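You operate a simulated robot arm through the tools that you are given. There is no shell and no other tool.

The job below is to be done with a simulated two-armed robot. You get a single attempt, and the scene is never put back.

Task
Swap the grey stand's rod for the one with the yellow tip and drop the rod clamp over it.
Fine: the rod with the blue tip goes into the free well of the rod rack; the grey stand knob ends tight; leave the other rod and clamps. Where these are worked on the way, their far stop is far enough and under half their travel is too little: grey stand knob.

Only the result counts: the job must be done as asked and must still hold three seconds after the hand-in. Knocking over, shifting, dropping, spilling or breaking anything else fails it.

Robot
Two 6-joint arms with fingered hands on one trunk that stands fixed in place. Base frame: the origin is at the foot of the trunk, x ahead of it, y to its left, z up. Lengths are in m, angles in degrees, forces in N, time in s.
The left shoulder is at [0.02, 0.157, 0.829], the right one opposite. With the tool pointing down near the work surface each hand reaches from about 0.34 to 0.84 m from the base axis, measured 20 degrees to its own side. Payload 4.1 kg a hand.
The TCP of each hand is the grasp point between the finger pads, 0.033 m short of the fingertips. In the tool frame z runs along the fingers and y along their closing line. Largest opening 0.112 m; the body of the gripper starts 0.039 m behind the TCP. The gripper is a hand of 4 fingers: y runs from the thumb to the fingers, the wrist lies at [-0.016, -0.118, -0.2] in the tool frame, and closing takes about 1.5 s.
Orientation is that of the tool frame in the base frame, as [roll, pitch, yaw] about the fixed x, y, z axes, in that order (R = Rz(yaw) Ry(pitch) Rx(roll)). With the fingers straight down and the wrist toward the robot, the tool's x, y and z point along [0, 1, 0], [1, 0, 0] and [0, 0, -1] of the base frame.

Tools
- The arms move only by the tool nudge_tool. It takes "left_motion", "right_motion" or both (then of equal length, played together; a hand with none holds still); each is a list of rows, each a list of 7 numbers: the shift along the tool's x, y, z in cm, then the turn, a rotation vector about the tool's x, y, z in degrees, then the finger opening in cm, from 0 to 11.2. In form: [[x, y, z, ax, ay, az, fingers], ...]. A call has 1 to 20 rows; each row is the pose to reach, as a shift and turn from the pose commanded when the call began, along the tool's axes at that moment. Rows are played at 5 a second. More than 0.05 m and 8.6 degrees between two rows, or a gripper value outside its range, and nothing of the call is played. Where a pose cannot be reached the arm comes as near as it can. A force on the tool above 70 N (or 10 N above the force at the start of the call, whichever is more), or a blocked arm, ends the call early, and 0.2 s more pass. The fingers move at their own pace (about 0.072 m/s each) and stop on an object; they squeeze with about 27 N. The grip force told is the motor's: it shows also when the fingers shut on nothing. Time passes only in rows, and 0.2 s behind the last, so rows that repeat a pose let the fingers close. The reply holds the time, the measured pose of the TCP, the force on the tool along the base axes, the opening and the grip force, in the units named above and with some noise, with the torque about the TCP (base axes, N m) and any sound that the robot's microphone picked up.
- Cameras (640 x 400 px; columns grow to the right, rows downward): "scene" is now at [0.0501, -0.0292, 1.4596]; the picture's right is [-0.16, -0.99, 0.00], its down [-0.44, 0.07, -0.89] and it looks along [0.88, -0.14, -0.45] (base axes); focal length 306 px, centre (320, 200). "left" rides on the left gripper at [-0.066, -0.089, -0.13] in its tool frame; the picture's right is [-0.79, -0.29, 0.54], its down [0.55, -0.71, 0.44] and it looks along [0.26, 0.64, 0.72] (tool axes); focal length 247 px, centre (320, 200). "right" rides on the right gripper at [0.066, -0.089, -0.13] in its tool frame; the picture's right is [-0.79, 0.29, -0.54], its down [-0.55, -0.71, 0.44] and it looks along [-0.26, 0.64, 0.72] (tool axes); focal length 247 px, centre (320, 200). There is no depth. A picture from a camera that has moved, and an enlarged one, comes with that camera's place and axes in the base frame and with its lens. The place of the scene camera against the robot may be out by one fixed shift of up to 0.025 m in any direction.
- snapshot(camera): a new picture of that camera. The clock stands still meanwhile.
- grasp_type(shape, hand): the hand has 4 fingers and takes this shape, open, in about a second: jaw (thumb against the fingers, like two jaws); tri (thumb and two fingers); tip (a fingertip pinch); poke (one finger out to press); point (the index stretched); flat (the hand flat); cup (the hand cupped); fist (a fist). The gripper value then closes the fingers along that shape, each until it touches; the sizes above hold for jaw. It gives what a move gives, with no picture.
- turn_head(pan, tilt): turns the head with the scene camera to pan (to the left, within 86 degrees either way) and tilt (down, from -29 to 69), counted from straight ahead of the robot. It gives what a move gives.
- inspect(camera, box): a new picture of the part [left, top, right, bottom] of that camera's present view, enlarged. The clock stands still meanwhile.
- hand_in(): hands the job in; it is judged then, once.

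Nothing tells you positions but the pictures and the camera data. Unless the task says otherwise, let go and move clear before handing in.

The tools are called after "Emit:" as name(argument=value, ...) on one line, values as JSON. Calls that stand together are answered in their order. nudge_tool: Moves the arms, as the interface text tells. Its arguments: {"type":"object","properties":{"left_motion":{"type":"array","items":{"type":"array","items":{"type":"number"}}},"right_motion":{"type":"array","items":{"type":"array","items":{"type":"number"}}}},"required":[]} The other tools are called the same way: grasp_type (shape, hand) gives the hand a shape; turn_head (pan, tilt) turns the head that bears the scene camera; snapshot (camera) takes a picture; inspect (camera, box) takes an enlarged picture of a part of a camera's view; hand_in () hands the job in.

At the start:

```text
t: 0.0
left_position: [0.317, 0.0518, 1.3317]
left_tool_rot: [-180.0, 0.0, 79.4]
left_wrist_force: [0.0, 0.2, 0.1]
left_moment: [0.01, -0.01, 0.02]
left_width: 0.1115
left_gripper_force: 0.1
left_shape: jaw
right_position: [0.3347, -0.2042, 1.3315]
right_tool_rot: [-180.0, 0.1, 79.2]
right_wrist_force: [0.0, -0.5, -0.1]
right_moment: [0.03, -0.02, -0.02]
right_width: 0.1119
right_gripper_force: 0.1
right_shape: jaw
head pan, tilt: [-9.3, 26.5]
```

scene: 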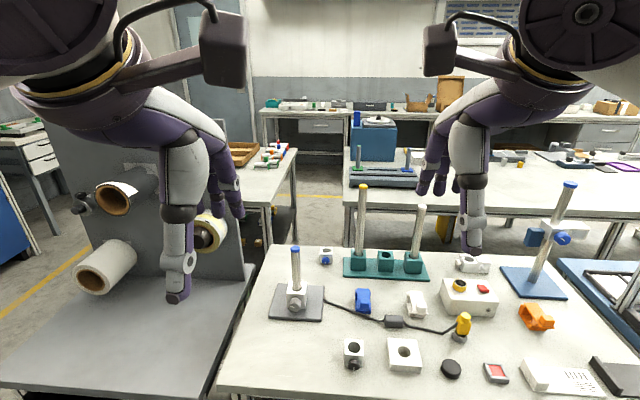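
right: 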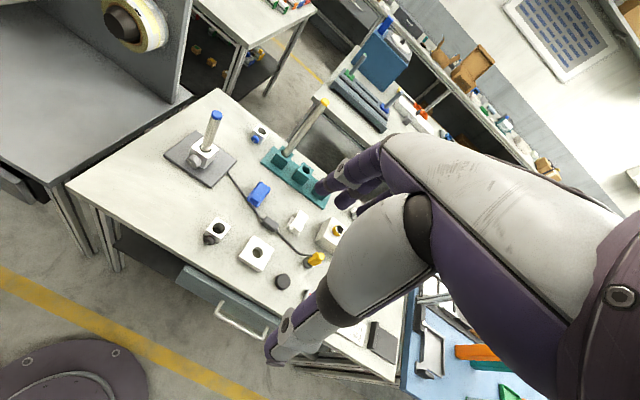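
left: 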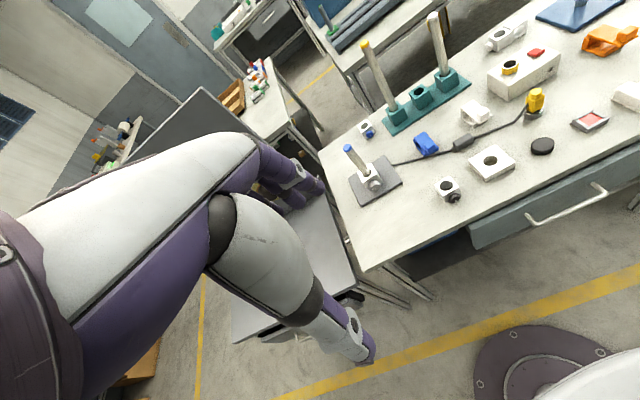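

I see a grey stand on the left of the table with a blue-tipped rod, a green rack with a yellow-tipped rod, a free middle well and a white-tipped rod, plus various clamps. I start by looking closer at the stand, the rack and the clamps.

Emit:
inspect(camera="scene", box=[240, 230, 380, 330])

Emit:
inspect(camera="scene", box=[320, 170, 480, 290])

Emit:
inspect(camera="scene", box=[320, 280, 520, 400])

Emit:
inspect(camera="left", box=[320, 10, 560, 210])

Emit:
inspect(camera="right", box=[150, 90, 350, 290])

```text
4.00 times, centred on (310, 280) of scene
camera zoom: at [0.0501, -0.0292, 1.4596], right [-0.16, -0.99, 0.0], down [-0.44, 0.07, -0.89], along [0.88, -0.14, -0.45], focal length 1223 px, centre (360, -120)
```

zoom: 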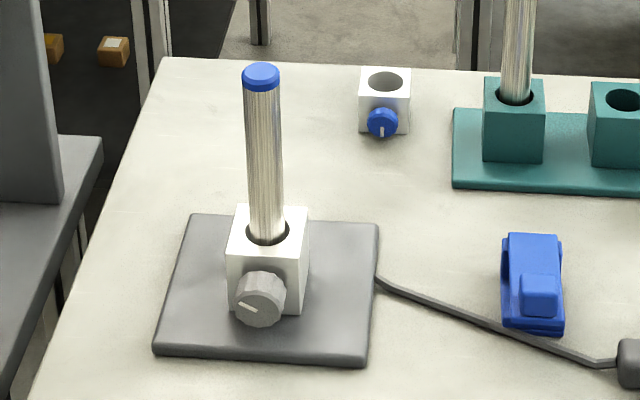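

```text
3.33 times, centred on (400, 230) of scene
camera zoom: at [0.0501, -0.0292, 1.4596], right [-0.16, -0.99, 0.0], down [-0.44, 0.07, -0.89], along [0.88, -0.14, -0.45], focal length 1019 px, centre (53, 100)
```

zoom: 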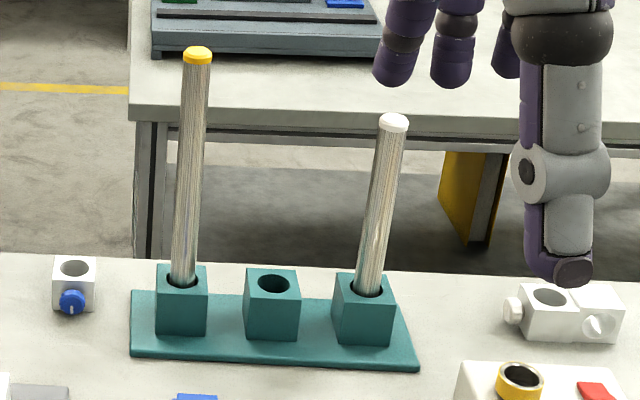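

```text
3.20 times, centred on (420, 340) of scene
camera zoom: at [0.0501, -0.0292, 1.4596], right [-0.16, -0.99, 0.0], down [-0.44, 0.07, -0.89], along [0.88, -0.14, -0.45], focal length 978 px, centre (0, -248)
```

zoom: 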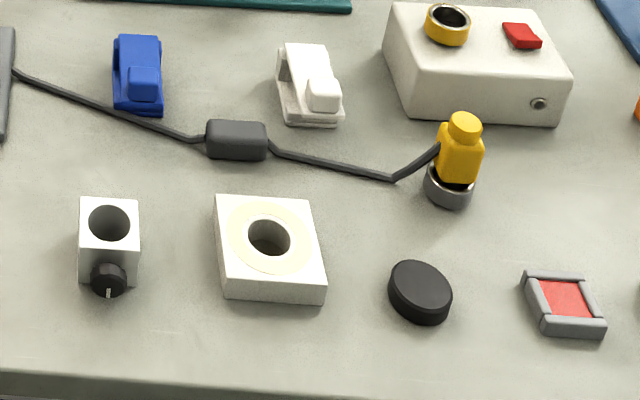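

```text
2.00 times, centred on (440, 110) of left
camera zoom: at [0.2176, 0.0025, 1.462], right [-0.43, -0.72, -0.54], down [-0.59, 0.68, -0.44], along [0.68, 0.13, -0.72], focal length 494 px, centre (80, 380)
```

zoom: 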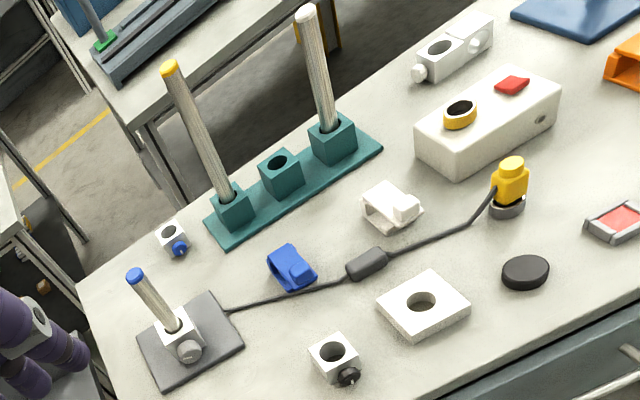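

```text
2.00 times, centred on (250, 190) of right
camera zoom: at [0.2596, -0.1233, 1.4631], right [0.13, -0.83, 0.54], down [-0.8, -0.41, -0.44], along [0.58, -0.37, -0.72], focal length 494 px, centre (460, 220)
```

zoom: 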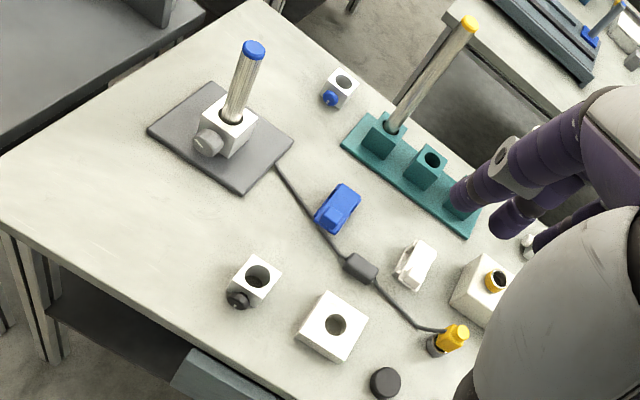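

Several candidate clamps lie on the table: one with a black knob in front, one with a blue knob behind, and a white double head. I'll bring the hand cameras nearer to triangulate and compare the bores.

Emit:
nudge_tool(left_motion=[[0, 2, 4, 0, 0, 0, 11.2], [0, 4, 8, 0, 0, 0, 11.2], [0, 6, 12, 0, 0, 0, 11.2], [0, 8, 16, 0, 0, 0, 11.2], [0, 8, 16, 0, 0, 0, 11.2]], right_motion=[[0, 0, 4, 0, 0, 0, 11.2], [0, 0, 8, 0, 0, 0, 11.2], [0, 0, 12, 0, 0, 0, 11.2], [0, 0, 16, 0, 0, 0, 11.2], [0, 0, 16, 0, 0, 0, 11.2]])

Emit:
snapshot(camera="left")

Emit:
snapshot(camera="right")

Emit:
snapshot(camera="scene")

```text
t: 1.2
left_position: [0.3944, 0.0376, 1.1717]
left_tool_rot: [180.0, 0.0, 79.2]
left_wrist_force: [-0.4, -1.1, -0.5]
left_moment: [0.01, -0.02, 0.01]
left_width: 0.1117
left_gripper_force: 0.0
left_shape: jaw
right_position: [0.3351, -0.2055, 1.1697]
right_tool_rot: [180.0, -0.1, 79.2]
right_wrist_force: [0.3, -0.1, 0.4]
right_moment: [0.03, -0.03, 0.02]
right_width: 0.1116
right_gripper_force: 0.0
right_shape: jaw
head pan, tilt: [-9.3, 26.5]
```

```text
taken
camera left: at [0.2956, -0.0117, 1.3014], right [-0.43, -0.72, -0.54], down [-0.59, 0.68, -0.44], along [0.68, 0.13, -0.72], focal length 247 px, centre (320, 200)
```

left: 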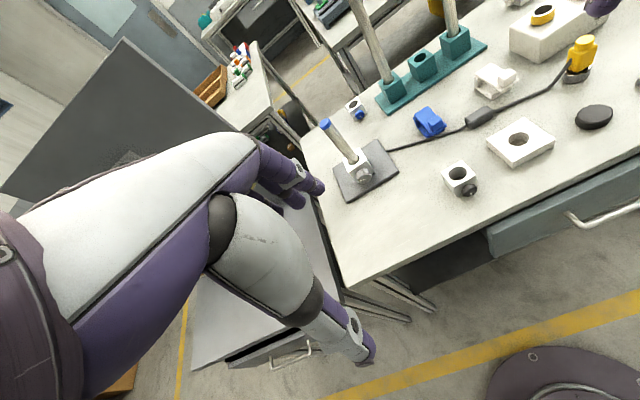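

```text
taken
camera right: at [0.2598, -0.1239, 1.3016], right [0.13, -0.83, 0.54], down [-0.8, -0.41, -0.44], along [0.58, -0.37, -0.72], focal length 247 px, centre (320, 200)
```

right: 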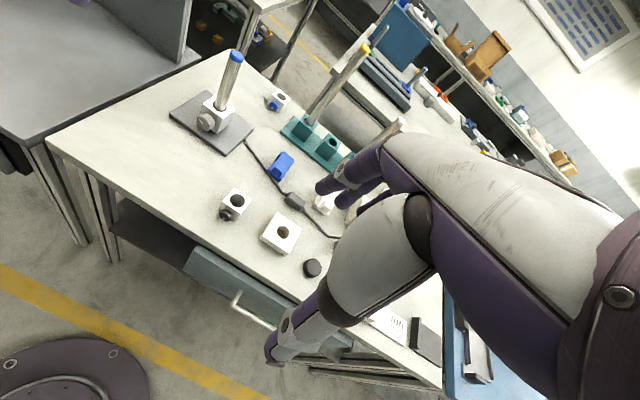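

```text
taken
```

scene: 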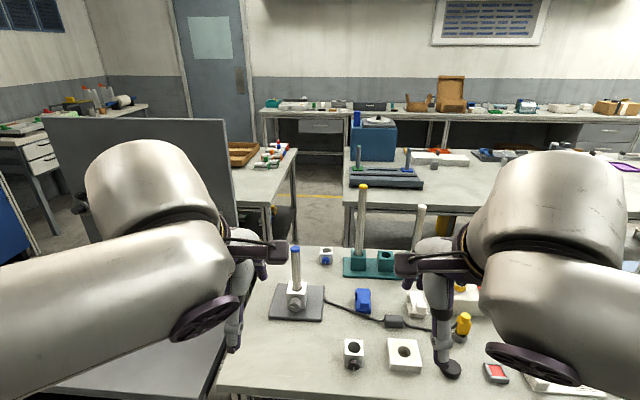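

The hand cameras put the table top near z≈0.80, the stand's rod near (0.73, -0.05) and the rack near (0.83, -0.35). I move the right hand aside and bring the left camera closer for detail.

Emit:
nudge_tool(left_motion=[[0, 0, 0, 0, 0, 0, 11.2], [0, 0, 0, 0, 0, 0, 11.2], [-3, 2.3, 2.6, 0, 0, 0, 11.2], [-6, 4.5, 5.2, 0, 0, 0, 11.2], [-9, 6.8, 7.8, 0, 0, 0, 11.2], [-12, 9, 10.5, 0, 0, 0, 11.2], [-15, 11.3, 13.2, 0, 0, 0, 11.2], [-17.8, 13.5, 15.7, 0, 0, 0, 11.2], [-17.8, 13.5, 15.7, 0, 0, 0, 11.2]], right_motion=[[-4, 2, 0, 0, 0, 0, 11.2], [-8, 4, 0, 0, 0, 0, 11.2], [-12, 6, 0, 0, 0, 0, 11.2], [-16, 8, 0, 0, 0, 0, 11.2], [-19, 10, 0, 0, 0, 0, 11.2], [-22, 12, 1, 0, 0, 0, 11.2], [-22.5, 12.9, 2, 0, 0, 0, 11.2], [-22.5, 12.9, 2, 0, 0, 0, 11.2], [-22.5, 12.9, 2, 0, 0, 0, 11.2]])

Emit:
snapshot(camera="left")

Emit:
snapshot(camera="right")

Emit:
snapshot(camera="scene")

```text
t: 3.2
left_position: [0.4943, -0.1643, 1.016]
left_tool_rot: [-179.9, 0.0, 79.2]
left_wrist_force: [0.5, 0.2, 0.3]
left_moment: [-0.04, -0.02, -0.01]
left_width: 0.1119
left_gripper_force: 0.1
left_shape: jaw
right_position: [0.4197, -0.4492, 1.1519]
right_tool_rot: [-180.0, 0.0, 79.1]
right_wrist_force: [0.2, -0.2, 0.6]
right_moment: [0.0, 0.02, -0.01]
right_width: 0.1119
right_gripper_force: 0.1
right_shape: jaw
head pan, tilt: [-9.3, 26.5]
```

```text
taken
camera left: at [0.3947, -0.2129, 1.146], right [-0.43, -0.72, -0.54], down [-0.59, 0.68, -0.44], along [0.68, 0.13, -0.72], focal length 247 px, centre (320, 200)
```

left: 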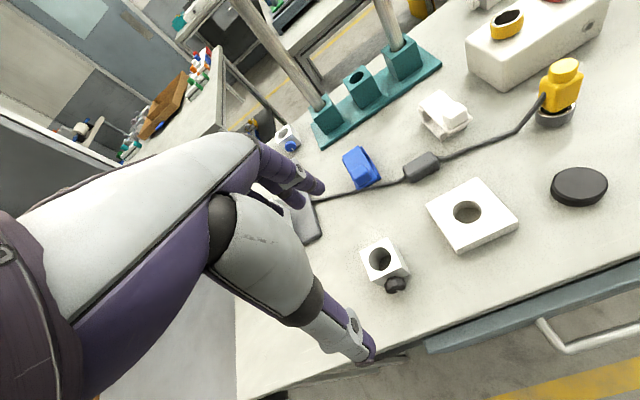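

```text
taken
camera right: at [0.3443, -0.3682, 1.283], right [0.13, -0.83, 0.54], down [-0.8, -0.41, -0.44], along [0.58, -0.37, -0.72], focal length 247 px, centre (320, 200)
```

right: 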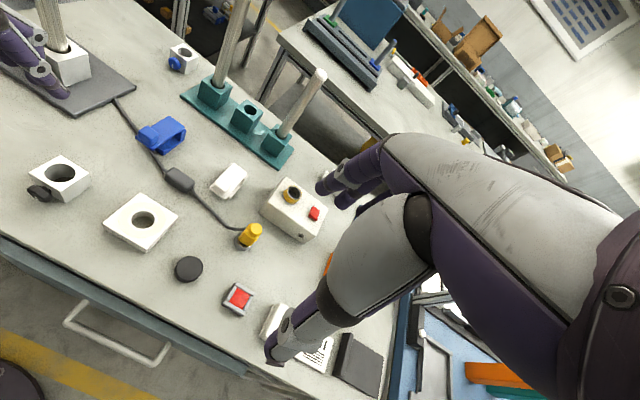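

```text
taken
```

scene: 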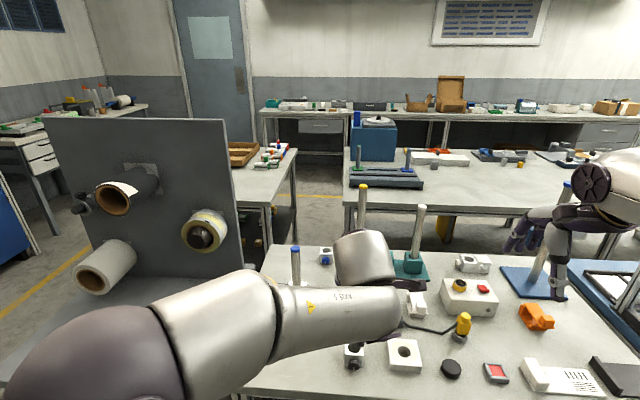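

Emit:
inspect(camera="left", box=[260, 60, 520, 300])

Emit:
inspect(camera="right", box=[0, 0, 300, 250])

```text
1.67 times, centred on (390, 180) of left
camera zoom: at [0.3947, -0.2129, 1.146], right [-0.43, -0.72, -0.54], down [-0.59, 0.68, -0.44], along [0.68, 0.13, -0.72], focal length 412 px, centre (203, 233)
```

zoom: 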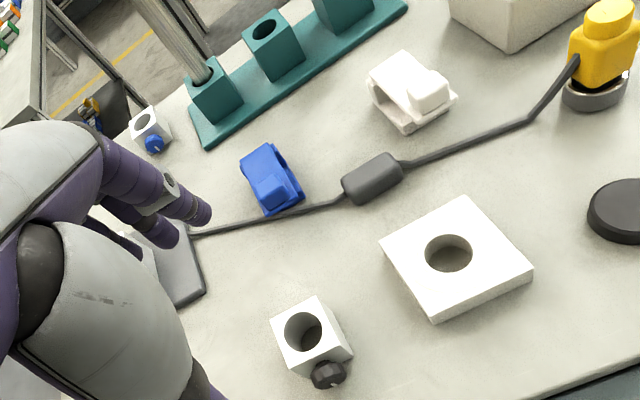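

```text
1.60 times, centred on (150, 125) of right
camera zoom: at [0.3443, -0.3682, 1.283], right [0.13, -0.83, 0.54], down [-0.8, -0.41, -0.44], along [0.58, -0.37, -0.72], focal length 395 px, centre (592, 320)
```

zoom: 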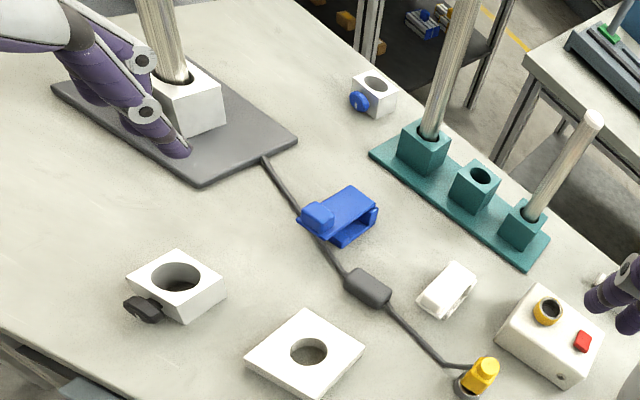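

Emit:
inspect(camera="left", box=[340, 220, 440, 310])

Emit:
inspect(camera="left", box=[420, 165, 530, 260])

Emit:
inspect(camera="right", box=[150, 30, 300, 180])

Emit:
inspect(camera="scene", box=[300, 230, 360, 280])

Emit:
inspect(camera="scene", box=[440, 170, 600, 310])

Emit:
inspect(camera="scene", box=[330, 330, 430, 390])

```text
4.44 times, centred on (390, 265) of left
camera zoom: at [0.3947, -0.2129, 1.146], right [-0.43, -0.72, -0.54], down [-0.59, 0.68, -0.44], along [0.68, 0.13, -0.72], focal length 1098 px, centre (9, -89)
```

zoom: 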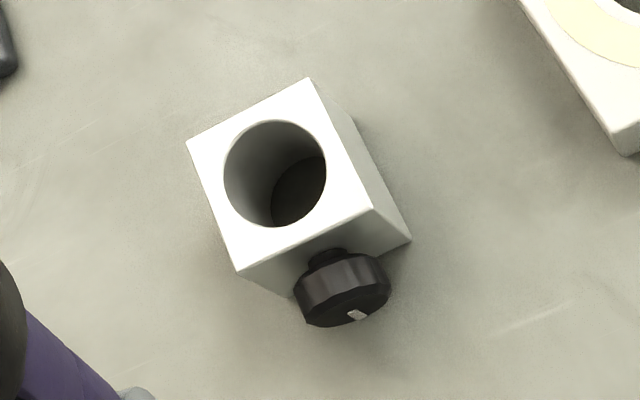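

```text
4.21 times, centred on (475, 212) of left
camera zoom: at [0.3947, -0.2129, 1.146], right [-0.43, -0.72, -0.54], down [-0.59, 0.68, -0.44], along [0.68, 0.13, -0.72], focal length 1040 px, centre (-333, 147)
```

zoom: 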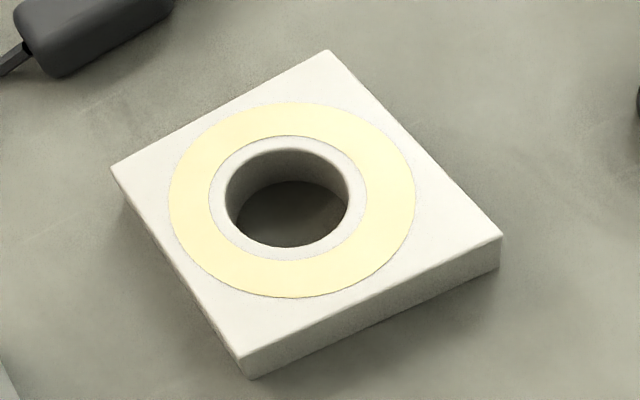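

```text
2.67 times, centred on (225, 105) of right
camera zoom: at [0.3443, -0.3682, 1.283], right [0.13, -0.83, 0.54], down [-0.8, -0.41, -0.44], along [0.58, -0.37, -0.72], focal length 659 px, centre (573, 453)
```

zoom: 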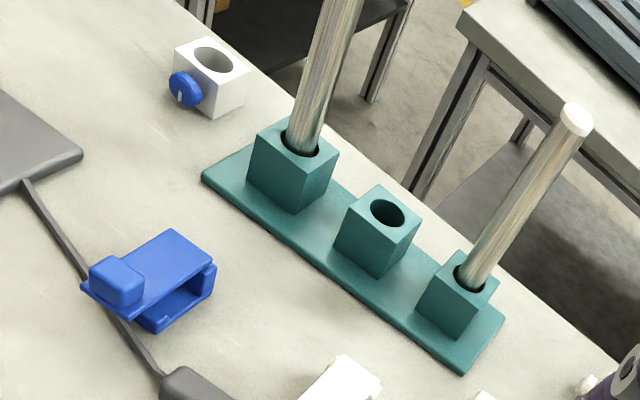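

```text
8.00 times, centred on (330, 255) of scene
camera zoom: at [0.05, -0.029, 1.4596], right [-0.16, -0.99, 0.0], down [-0.44, 0.07, -0.9], along [0.88, -0.14, -0.45], focal length 2446 px, centre (240, -240)
```

zoom: 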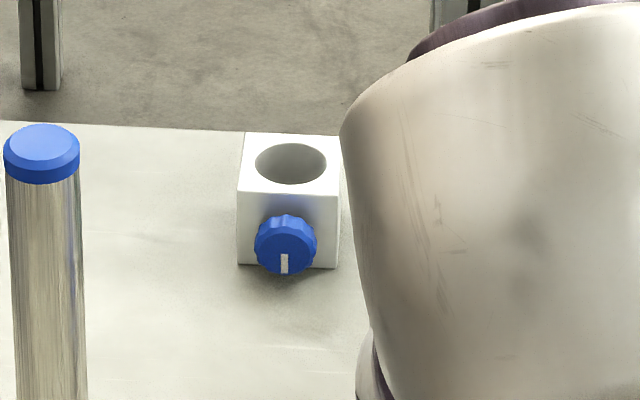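

```text
2.86 times, centred on (520, 240) of scene
camera zoom: at [0.05, -0.029, 1.4596], right [-0.16, -0.99, 0.0], down [-0.44, 0.07, -0.9], along [0.88, -0.14, -0.45], focal length 874 px, centre (-251, 86)
```

zoom: 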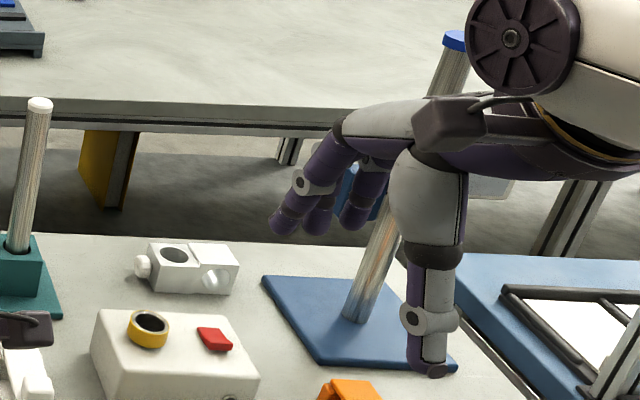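

```text
6.40 times, centred on (380, 360) of scene
camera zoom: at [0.05, -0.029, 1.4596], right [-0.16, -0.99, 0.0], down [-0.44, 0.07, -0.9], along [0.88, -0.14, -0.45], focal length 1957 px, centre (-64, -824)
```

zoom: 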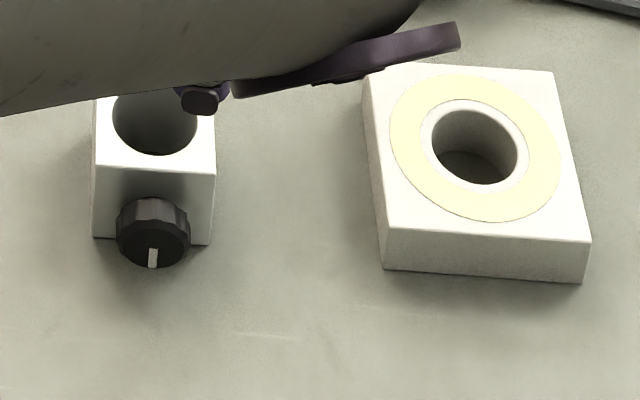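

The two single clamps are of the same size; the black-knob one lies within reach at about (0.53, -0.17), while the blue-knob one at (0.91, -0.18) lies beyond it. Next I move the left camera over the stand to measure the block, knob and rod.

Emit:
nudge_tool(left_motion=[[2, 0, -2, 0, 0, 0, 11.2], [5, 1, -4, 0, 0, 0, 11.2], [9, 2, -4.1, 0, 0, 0, 11.2], [13, 3, -4.1, 0, 0, 0, 11.2], [17, 4, -4.1, 0, 0, 0, 11.2], [21, 4.7, -4.1, 0, 0, 0, 11.2], [24.4, 4.7, -4.1, 0, 0, 0, 11.2], [24.4, 4.7, -4.1, 0, 0, 0, 11.2]])

Emit:
snapshot(camera="left")

Emit:
inspect(camera="left", box=[300, 60, 500, 260])

Emit:
inspect(camera="right", box=[0, 0, 200, 120])

Emit:
inspect(camera="scene", box=[250, 240, 340, 330])

```text
t: 5.0
left_position: [0.5849, 0.0651, 1.0566]
left_tool_rot: [-180.0, -0.1, 79.1]
left_wrist_force: [-0.3, -0.4, -0.1]
left_moment: [0.05, 0.03, 0.02]
left_width: 0.1116
left_gripper_force: 0.1
left_shape: jaw
right_position: [0.4188, -0.4505, 1.1521]
right_tool_rot: [180.0, 0.0, 79.1]
right_wrist_force: [0.5, -0.8, 0.5]
right_moment: [-0.02, -0.01, 0.06]
right_width: 0.1116
right_gripper_force: 0.0
right_shape: jaw
head pan, tilt: [-9.3, 26.5]
```

```text
taken
camera left: at [0.4856, 0.0171, 1.1865], right [-0.43, -0.72, -0.54], down [-0.59, 0.68, -0.44], along [0.68, 0.13, -0.72], focal length 247 px, centre (320, 200)
```

left: 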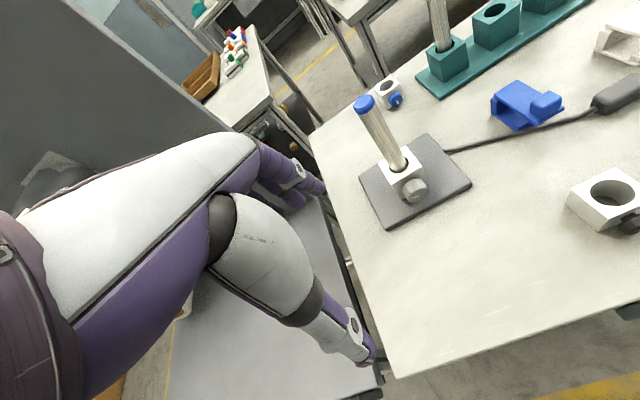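

```text
2.00 times, centred on (400, 160) of left
camera zoom: at [0.4856, 0.0171, 1.1865], right [-0.43, -0.72, -0.54], down [-0.59, 0.68, -0.44], along [0.68, 0.13, -0.72], focal length 494 px, centre (160, 280)
```

zoom: 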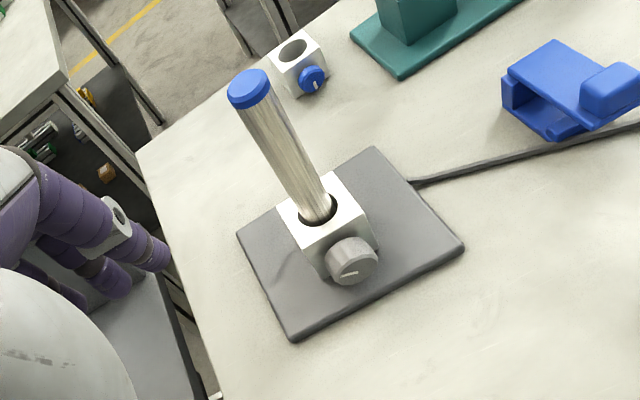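

```text
3.20 times, centred on (100, 60) of right
camera zoom: at [0.3444, -0.3683, 1.283], right [0.13, -0.83, 0.54], down [-0.8, -0.41, -0.44], along [0.58, -0.37, -0.72], focal length 790 px, centre (1024, 648)
```

zoom: 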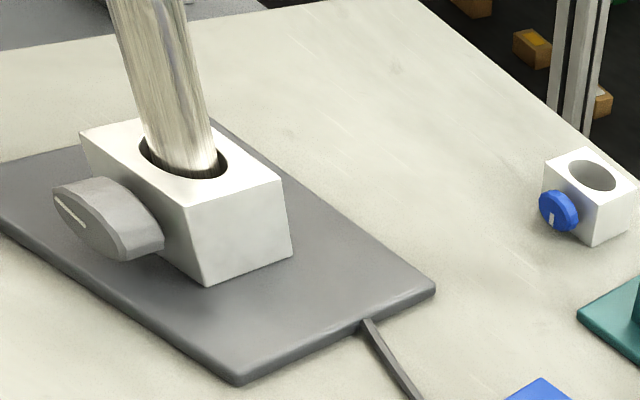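

```text
4.44 times, centred on (295, 285) of scene
camera zoom: at [0.0501, -0.0293, 1.4596], right [-0.16, -0.99, 0.0], down [-0.44, 0.07, -0.89], along [0.88, -0.14, -0.45], focal length 1359 px, centre (431, -178)
```

zoom: 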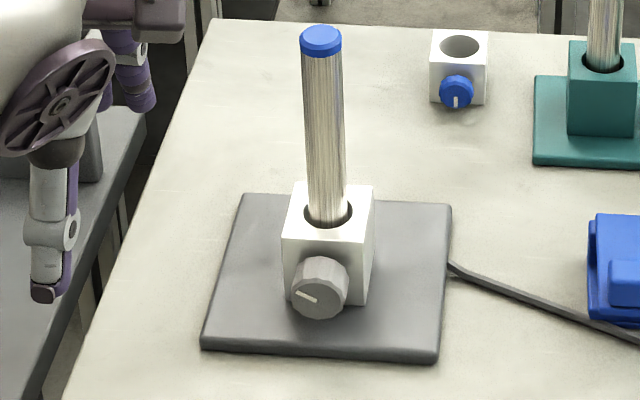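

The stand is yawed about -13° with its bore near (0.73, -0.058), block top z≈0.868, and its knob faces the robot at about (0.69, -0.048, 0.843). I'll turn the left hand so its closing line runs sideways, ready to pinch the knob from above-front.

Emit:
nudge_tool(left_motion=[[0, 0, 0, 0, 0, -8, 11.2], [0, 0, 0, 0, 0, -16, 11.2], [0, 0, 0, 0, 0, -24, 11.2], [0, 0, 0, 0, 0, -32, 11.2], [0, 0, 0, 0, 0, -40, 11.2], [0, 0, 0, 0, 0, -48, 11.2], [0, 0, 0, 0, 0, -56, 11.2], [0, 0, 0, 0, 0, -64, 11.2], [0, 0, 0, 0, 0, -72, 11.2], [0, 0, 0, 0, 0, -80, 11.2], [0, 0, 0, 0, 0, -88, 11.2], [0, 0, 0, 0, 0, -88, 11.2]])

Emit:
snapshot(camera="scene")

Emit:
snapshot(camera="left")

```text
t: 7.6
left_position: [0.5869, 0.0666, 1.0555]
left_tool_rot: [180.0, -0.1, 167.3]
left_wrist_force: [0.6, -0.2, 0.0]
left_moment: [-0.01, 0.01, 0.0]
left_width: 0.1119
left_gripper_force: 0.0
left_shape: jaw
right_position: [0.4198, -0.4502, 1.1515]
right_tool_rot: [180.0, 0.0, 79.2]
right_wrist_force: [0.7, -0.9, -0.5]
right_moment: [0.03, 0.0, -0.04]
right_width: 0.1116
right_gripper_force: 0.1
right_shape: jaw
head pan, tilt: [-9.3, 26.5]
```

```text
taken
```

scene: 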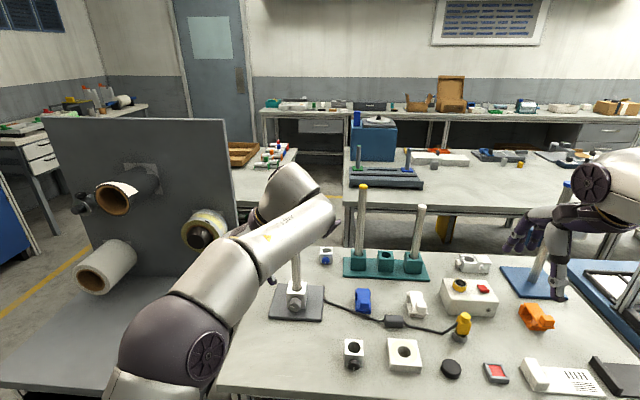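

```text
taken
camera left: at [0.6316, -0.0357, 1.1857], right [0.71, -0.45, -0.54], down [-0.7, -0.57, -0.44], along [-0.11, 0.68, -0.72], focal length 247 px, centre (320, 200)
```

left: 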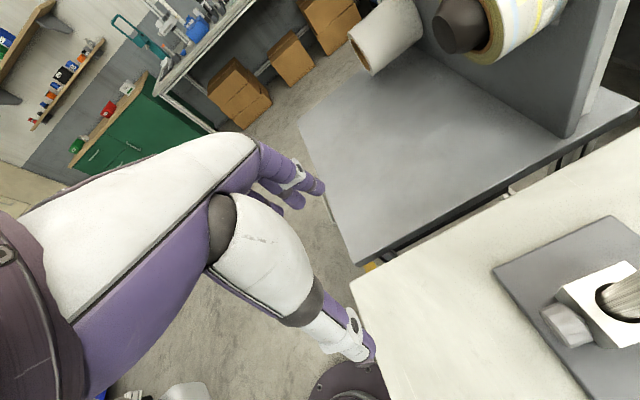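

Emit:
inspect(camera="left", box=[480, 200, 640, 400])

```text
2.00 times, centred on (560, 300) of left
camera zoom: at [0.6316, -0.0357, 1.1857], right [0.71, -0.45, -0.54], down [-0.7, -0.57, -0.44], along [-0.11, 0.68, -0.72], focal length 494 px, centre (-160, 0)
```

zoom: 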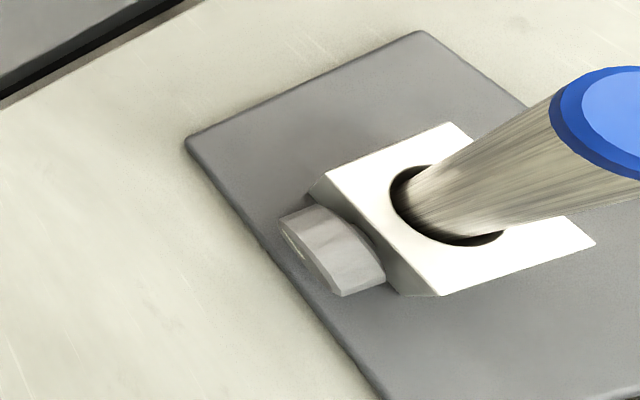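

Block centre works out at (0.727, -0.059) with yaw about -14.5°, and the knob's axis is at z≈0.843, protruding to 0.05 m from the bore. I pitch the hand 20° and move it to just above and in front of the knob.

Emit:
nudge_tool(left_motion=[[-1, -1.5, 0, 0, -5, 0.5, 11.2], [-2.5, -3.5, 1, 0, -10, 1, 11.2], [-4.5, -5.5, 2.5, 0, -15, 1.4, 11.2], [-6.5, -7.5, 4, 0, -20, 1.8, 11.2], [-8, -9, 5.6, 0, -20, 1.8, 11.2], [-8, -9, 5.6, 0, -20, 1.8, 11.2]])

Emit:
snapshot(camera="left")

Emit:
snapshot(camera="right")

```text
t: 9.0
left_position: [0.6463, -0.0389, 0.9987]
left_tool_rot: [179.6, 19.9, 165.2]
left_wrist_force: [-0.2, 0.4, -0.2]
left_moment: [-0.01, 0.02, 0.02]
left_width: 0.112
left_gripper_force: 0.1
left_shape: jaw
right_position: [0.4204, -0.4493, 1.1528]
right_tool_rot: [-179.9, 0.1, 79.1]
right_wrist_force: [0.2, 0.0, -0.9]
right_moment: [-0.03, 0.0, 0.0]
right_width: 0.1117
right_gripper_force: 0.1
right_shape: jaw
head pan, tilt: [-9.3, 26.5]
```

```text
taken
camera left: at [0.6403, -0.1314, 1.1442], right [0.83, -0.51, -0.24], down [-0.54, -0.59, -0.6], along [0.17, 0.62, -0.76], focal length 247 px, centre (320, 200)
```

left: 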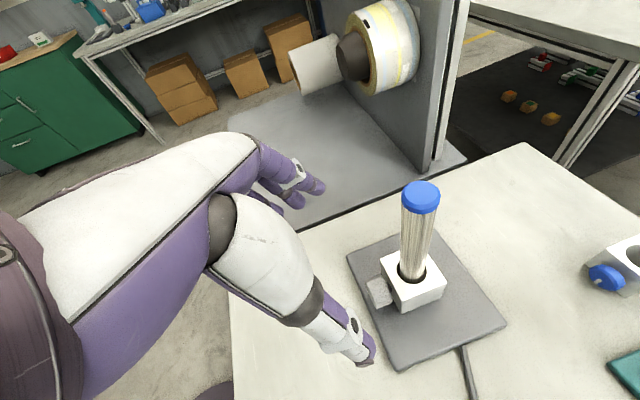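

```text
taken
camera right: at [0.3443, -0.3681, 1.283], right [0.13, -0.83, 0.54], down [-0.8, -0.41, -0.44], along [0.58, -0.37, -0.72], focal length 247 px, centre (320, 200)
```

right: 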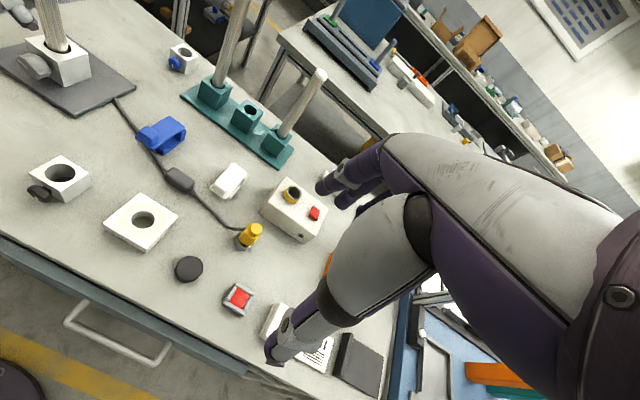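

Emit:
inspect(camera="left", box=[330, 170, 530, 380])

```text
1.90 times, centred on (430, 275) of left
camera zoom: at [0.6403, -0.1314, 1.1442], right [0.83, -0.51, -0.24], down [-0.54, -0.59, -0.6], along [0.17, 0.62, -0.76], focal length 470 px, centre (110, 57)
```

zoom: 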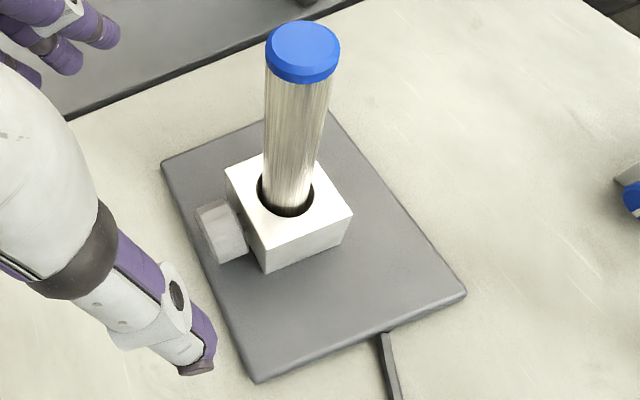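

The views agree to a few millimetres. I go down in front of the knob, then forward so the fingers straddle it.

Emit:
nudge_tool(left_motion=[[1.3, 0, 3.6, 0, 0, 0, 9], [2.6, 0, 7.2, 0, 0, 0, 8], [3.9, 0, 10.8, 0, 0, 0, 7], [5.2, 0, 14.4, 0, 0, 0, 7], [5.2, 0, 14.4, 0, 0, 0, 7]])

Emit:
snapshot(camera="left")

Emit:
inspect(camera="right", box=[0, 0, 200, 120])

Emit:
inspect(camera="scene", box=[240, 230, 350, 330])

```text
t: 10.2
left_position: [0.6463, -0.0377, 0.8464]
left_tool_rot: [179.7, 20.0, 165.3]
left_wrist_force: [-0.3, -0.4, -0.7]
left_moment: [-0.02, 0.02, 0.05]
left_width: 0.0706
left_gripper_force: 0.0
left_shape: jaw
right_position: [0.4186, -0.4505, 1.1519]
right_tool_rot: [-180.0, 0.1, 79.2]
right_wrist_force: [1.1, -0.7, 0.3]
right_moment: [-0.01, 0.04, 0.02]
right_width: 0.1116
right_gripper_force: 0.0
right_shape: jaw
head pan, tilt: [-9.3, 26.5]
```

```text
taken
camera left: at [0.6401, -0.129, 0.99], right [0.83, -0.51, -0.24], down [-0.54, -0.59, -0.6], along [0.17, 0.62, -0.76], focal length 247 px, centre (320, 200)
```

left: 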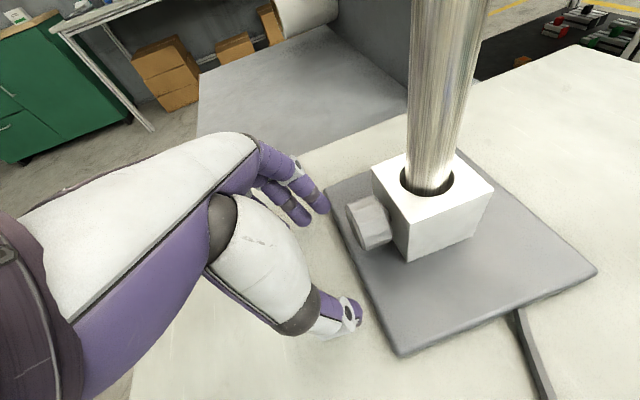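

```text
3.20 times, centred on (100, 60) of right
camera zoom: at [0.3444, -0.3682, 1.283], right [0.13, -0.83, 0.54], down [-0.8, -0.41, -0.44], along [0.58, -0.37, -0.72], focal length 790 px, centre (1024, 648)
```

zoom: 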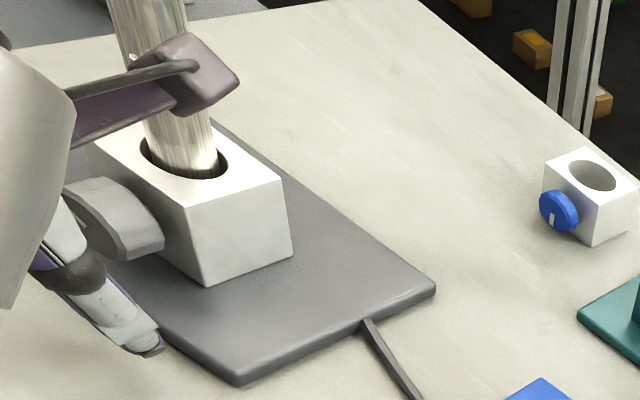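

```text
4.00 times, centred on (295, 280) of scene
camera zoom: at [0.05, -0.0292, 1.4596], right [-0.16, -0.99, 0.0], down [-0.44, 0.07, -0.9], along [0.88, -0.14, -0.45], focal length 1223 px, centre (420, -120)
```

zoom: 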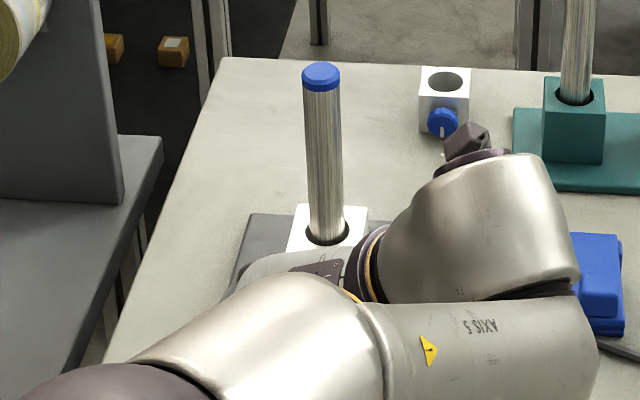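

I move forward so the knob sits between the fingers, then close on it.

Emit:
nudge_tool(left_motion=[[-1.1, -0.1, 0.4, 0, 0, 0, 7], [-2.2, -0.15, 0.8, 0, 0, 0, 7], [-3.38, -0.2, 1.22, 0, 0, 0, 7], [-3.38, -0.2, 1.22, 0, 0, 0, 7]])

Emit:
snapshot(camera="left")

Emit:
inspect(camera="right", box=[0, 0, 200, 120])

```text
t: 11.2
left_position: [0.6806, -0.0499, 0.8482]
left_tool_rot: [179.5, 20.2, 165.2]
left_wrist_force: [-0.7, 1.7, 10.9]
left_moment: [0.55, -0.01, 0.07]
left_width: 0.0706
left_gripper_force: 0.0
left_shape: jaw
right_position: [0.4185, -0.4501, 1.1518]
right_tool_rot: [-180.0, -0.1, 79.2]
right_wrist_force: [0.2, -1.5, 0.9]
right_moment: [0.02, 0.03, 0.0]
right_width: 0.1116
right_gripper_force: 0.2
right_shape: jaw
head pan, tilt: [-9.3, 26.5]
```

```text
taken
camera left: at [0.6744, -0.141, 0.992], right [0.83, -0.51, -0.23], down [-0.54, -0.59, -0.6], along [0.17, 0.62, -0.76], focal length 247 px, centre (320, 200)
```

left: 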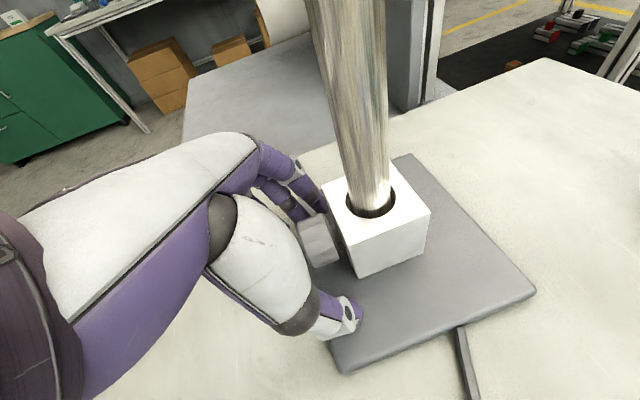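

```text
3.20 times, centred on (100, 60) of right
camera zoom: at [0.3441, -0.3682, 1.2831], right [0.13, -0.83, 0.54], down [-0.8, -0.41, -0.44], along [0.58, -0.37, -0.72], focal length 790 px, centre (1024, 648)
```

zoom: 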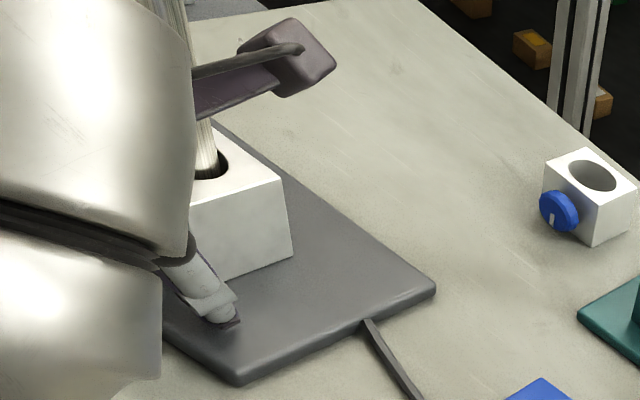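

The fingertips touched the plate lightly (10 N up), so I raise 1.4 cm and then close on the knob.

Emit:
nudge_tool(left_motion=[[-0.25, 0, -0.7, 0, 0, 0, 7], [-0.48, 0, -1.35, 0, 0, 0, 7], [-0.48, 0, -1.35, 0, 0, 0, 7]])

Emit:
nudge_tool(left_motion=[[0, 0, 0, 0, 0, 0, 5], [0, 0, 0, 0, 0, 0, 4], [0, 0, 0, 0, 0, 0, 3], [0, 0, 0, 0, 0, 0, 2], [0, 0, 0, 0, 0, 0, 1], [0, 0, 0, 0, 0, 0, 0], [0, 0, 0, 0, 0, 0, 0], [0, 0, 0, 0, 0, 0, 0]])

Emit:
snapshot(camera="left")

```text
t: 12.0
left_position: [0.6806, -0.0492, 0.861]
left_tool_rot: [179.7, 20.0, 165.3]
left_wrist_force: [0.7, 0.3, -0.8]
left_moment: [0.03, -0.01, -0.03]
left_width: 0.0703
left_gripper_force: 0.0
left_shape: jaw
right_position: [0.4194, -0.4494, 1.1508]
right_tool_rot: [180.0, 0.1, 79.1]
right_wrist_force: [0.2, 0.0, 0.3]
right_moment: [-0.02, 0.02, 0.04]
right_width: 0.1119
right_gripper_force: 0.1
right_shape: jaw
head pan, tilt: [-9.3, 26.5]
```

```text
t: 13.8
left_position: [0.6792, -0.0491, 0.8621]
left_tool_rot: [179.6, 19.8, 165.2]
left_wrist_force: [-6.5, 8.2, -1.4]
left_moment: [0.35, 0.05, 0.53]
left_width: 0.0275
left_gripper_force: 26.8
left_shape: jaw
right_position: [0.42, -0.4503, 1.1524]
right_tool_rot: [-180.0, -0.1, 79.2]
right_wrist_force: [0.1, 0.7, 0.7]
right_moment: [-0.01, 0.01, -0.02]
right_width: 0.1117
right_gripper_force: 0.1
right_shape: jaw
head pan, tilt: [-9.3, 26.5]
```

```text
taken
camera left: at [0.6743, -0.1409, 1.0056], right [0.83, -0.51, -0.24], down [-0.54, -0.59, -0.6], along [0.17, 0.63, -0.76], focal length 247 px, centre (320, 200)
```

left: 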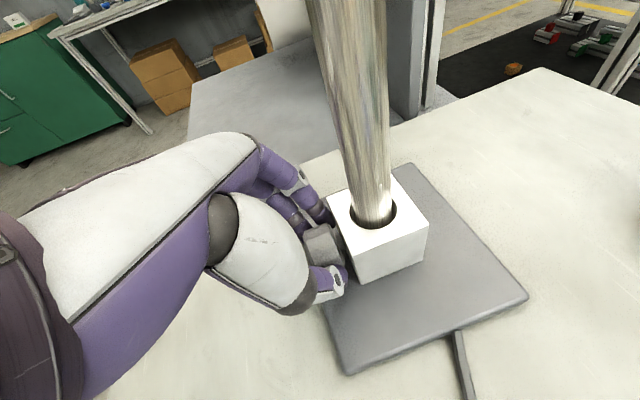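

Gripped the knob at 2.75 cm width. I rotate counter-clockwise (as seen from the robot) by 18° first, watching the torque.

Emit:
nudge_tool(left_motion=[[0, 0.157, 0.008, 5.64, 0, -2.04, 0], [0.011, 0.312, 0.031, 11.28, 0, -4.08, 0], [0.025, 0.4635, 0.069, 16.92, 0, -6.12, 0], [0.025, 0.4635, 0.069, 16.92, 0, -6.12, 0]])

Emit:
snapshot(camera="left")

Emit:
inspect(camera="scene", box=[240, 230, 350, 330])

```text
t: 14.8
left_position: [0.6816, -0.0423, 0.8621]
left_tool_rot: [-161.2, 19.1, 171.9]
left_wrist_force: [-1.1, 13.9, 9.6]
left_moment: [1.04, -0.48, 0.73]
left_width: 0.0287
left_gripper_force: 27.4
left_shape: jaw
right_position: [0.4186, -0.4497, 1.1525]
right_tool_rot: [180.0, 0.0, 79.2]
right_wrist_force: [-0.2, -0.3, -0.3]
right_moment: [0.0, 0.01, 0.02]
right_width: 0.1116
right_gripper_force: 0.0
right_shape: jaw
head pan, tilt: [-9.3, 26.5]
```

```text
taken
camera left: at [0.6873, -0.0881, 1.0274], right [0.81, -0.57, -0.13], down [-0.57, -0.74, -0.35], along [0.1, 0.37, -0.93], focal length 247 px, centre (320, 200)
```

left: 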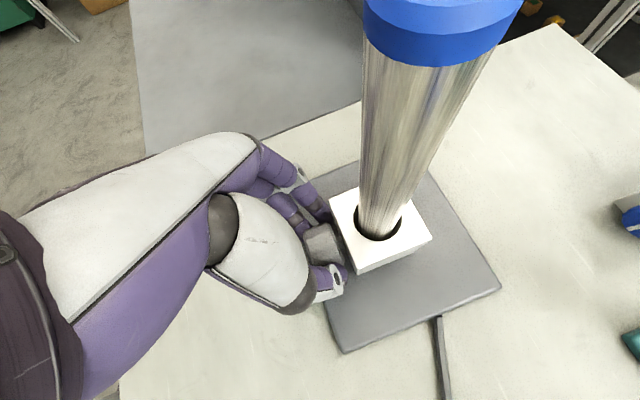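

```text
4.00 times, centred on (295, 280) of scene
camera zoom: at [0.0497, -0.0287, 1.4596], right [-0.16, -0.99, 0.0], down [-0.44, 0.07, -0.9], along [0.88, -0.14, -0.45], focal length 1223 px, centre (420, -120)
```

zoom: 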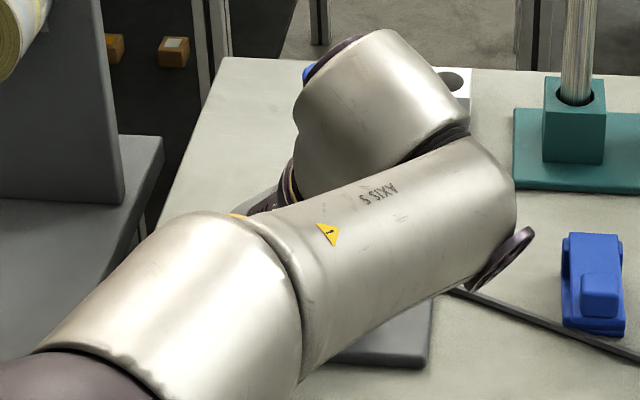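

Emit:
inspect(camera="left", box=[270, 170, 400, 310])

```text
2.86 times, centred on (335, 240) of left
camera zoom: at [0.6873, -0.0881, 1.0274], right [0.81, -0.57, -0.13], down [-0.57, -0.74, -0.35], along [0.1, 0.37, -0.93], focal length 706 px, centre (277, 86)
```

zoom: 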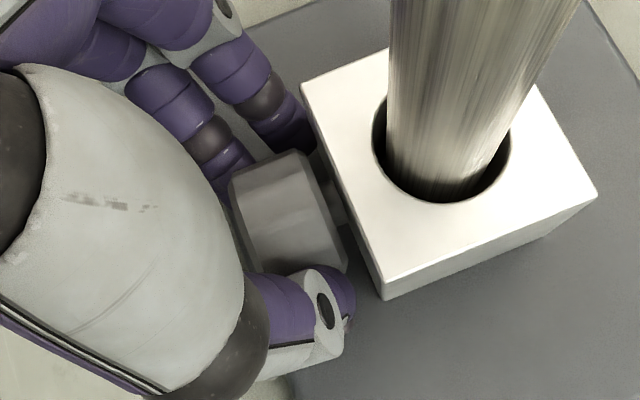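

Emit:
nudge_tool(left_motion=[[0, 0.157, 0.008, 5.64, 0, -2.04, 0], [0.011, 0.312, 0.031, 11.28, 0, -4.08, 0], [0.025, 0.4635, 0.069, 16.92, 0, -6.12, 0], [0.025, 0.4635, 0.069, 16.92, 0, -6.12, 0]])

Emit:
inspect(camera="left", box=[270, 170, 400, 310])

Emit:
inspect(camera="right", box=[0, 0, 200, 120])

```text
t: 15.8
left_position: [0.6822, -0.0364, 0.8601]
left_tool_rot: [-142.8, 16.3, 177.4]
left_wrist_force: [-6.1, 31.1, 24.8]
left_moment: [2.21, -0.52, 1.23]
left_width: 0.0339
left_gripper_force: 26.3
left_shape: jaw
right_position: [0.4191, -0.4486, 1.1526]
right_tool_rot: [180.0, 0.0, 79.2]
right_wrist_force: [0.0, -0.8, 0.1]
right_moment: [0.0, -0.01, 0.0]
right_width: 0.1117
right_gripper_force: 0.0
right_shape: jaw
head pan, tilt: [-9.3, 26.5]
```

```text
2.86 times, centred on (335, 240) of left
camera zoom: at [0.7018, -0.0311, 1.0305], right [0.81, -0.59, -0.02], down [-0.59, -0.8, -0.08], along [0.03, 0.07, -1.0], focal length 706 px, centre (277, 86)
```

zoom: 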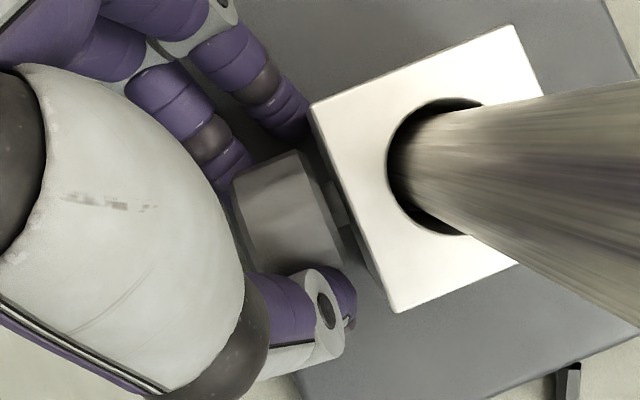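

```text
3.20 times, centred on (100, 60) of right
camera zoom: at [0.3438, -0.3671, 1.2835], right [0.13, -0.83, 0.54], down [-0.8, -0.41, -0.44], along [0.58, -0.37, -0.72], focal length 790 px, centre (1024, 648)
```

zoom: 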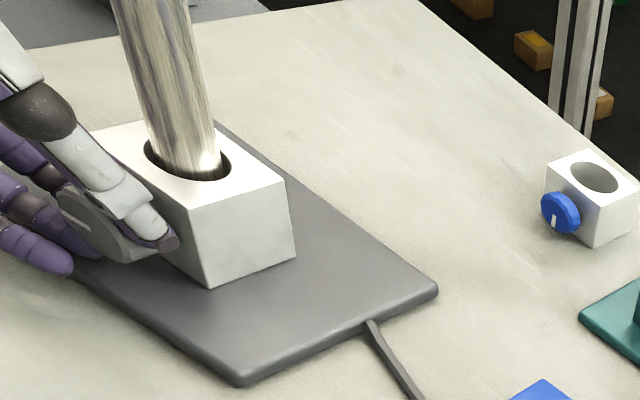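

Force is building (31 N sideways, 25 N up), likely from the lower finger pressing on the plate and my pivot guess being too high. I back out 5 mm along the hand's axis and shift with the push, then re-check.

Emit:
nudge_tool(left_motion=[[-0.09, 0.1, -0.24, 0, 0, 0, 0], [-0.17, 0.2, -0.47, 0, 0, 0, 0], [-0.17, 0.2, -0.47, 0, 0, 0, 0]])

Emit:
snapshot(camera="left")

```text
t: 16.6
left_position: [0.6815, -0.0373, 0.8618]
left_tool_rot: [-142.7, 16.2, 177.2]
left_wrist_force: [-1.5, 18.8, 11.2]
left_moment: [1.52, -0.51, 0.88]
left_width: 0.0341
left_gripper_force: 27.2
left_shape: jaw
right_position: [0.4188, -0.4492, 1.1512]
right_tool_rot: [180.0, -0.1, 79.0]
right_wrist_force: [-0.1, 0.6, -0.4]
right_moment: [0.0, -0.01, 0.02]
right_width: 0.1118
right_gripper_force: 0.0
right_shape: jaw
head pan, tilt: [-9.3, 26.5]
```

```text
taken
camera left: at [0.7024, -0.0305, 1.0307], right [0.8, -0.59, -0.02], down [-0.59, -0.8, -0.07], along [0.02, 0.07, -1.0], focal length 247 px, centre (320, 200)
```

left: 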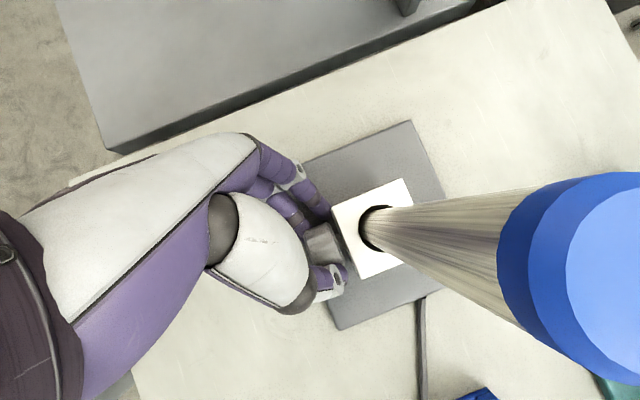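

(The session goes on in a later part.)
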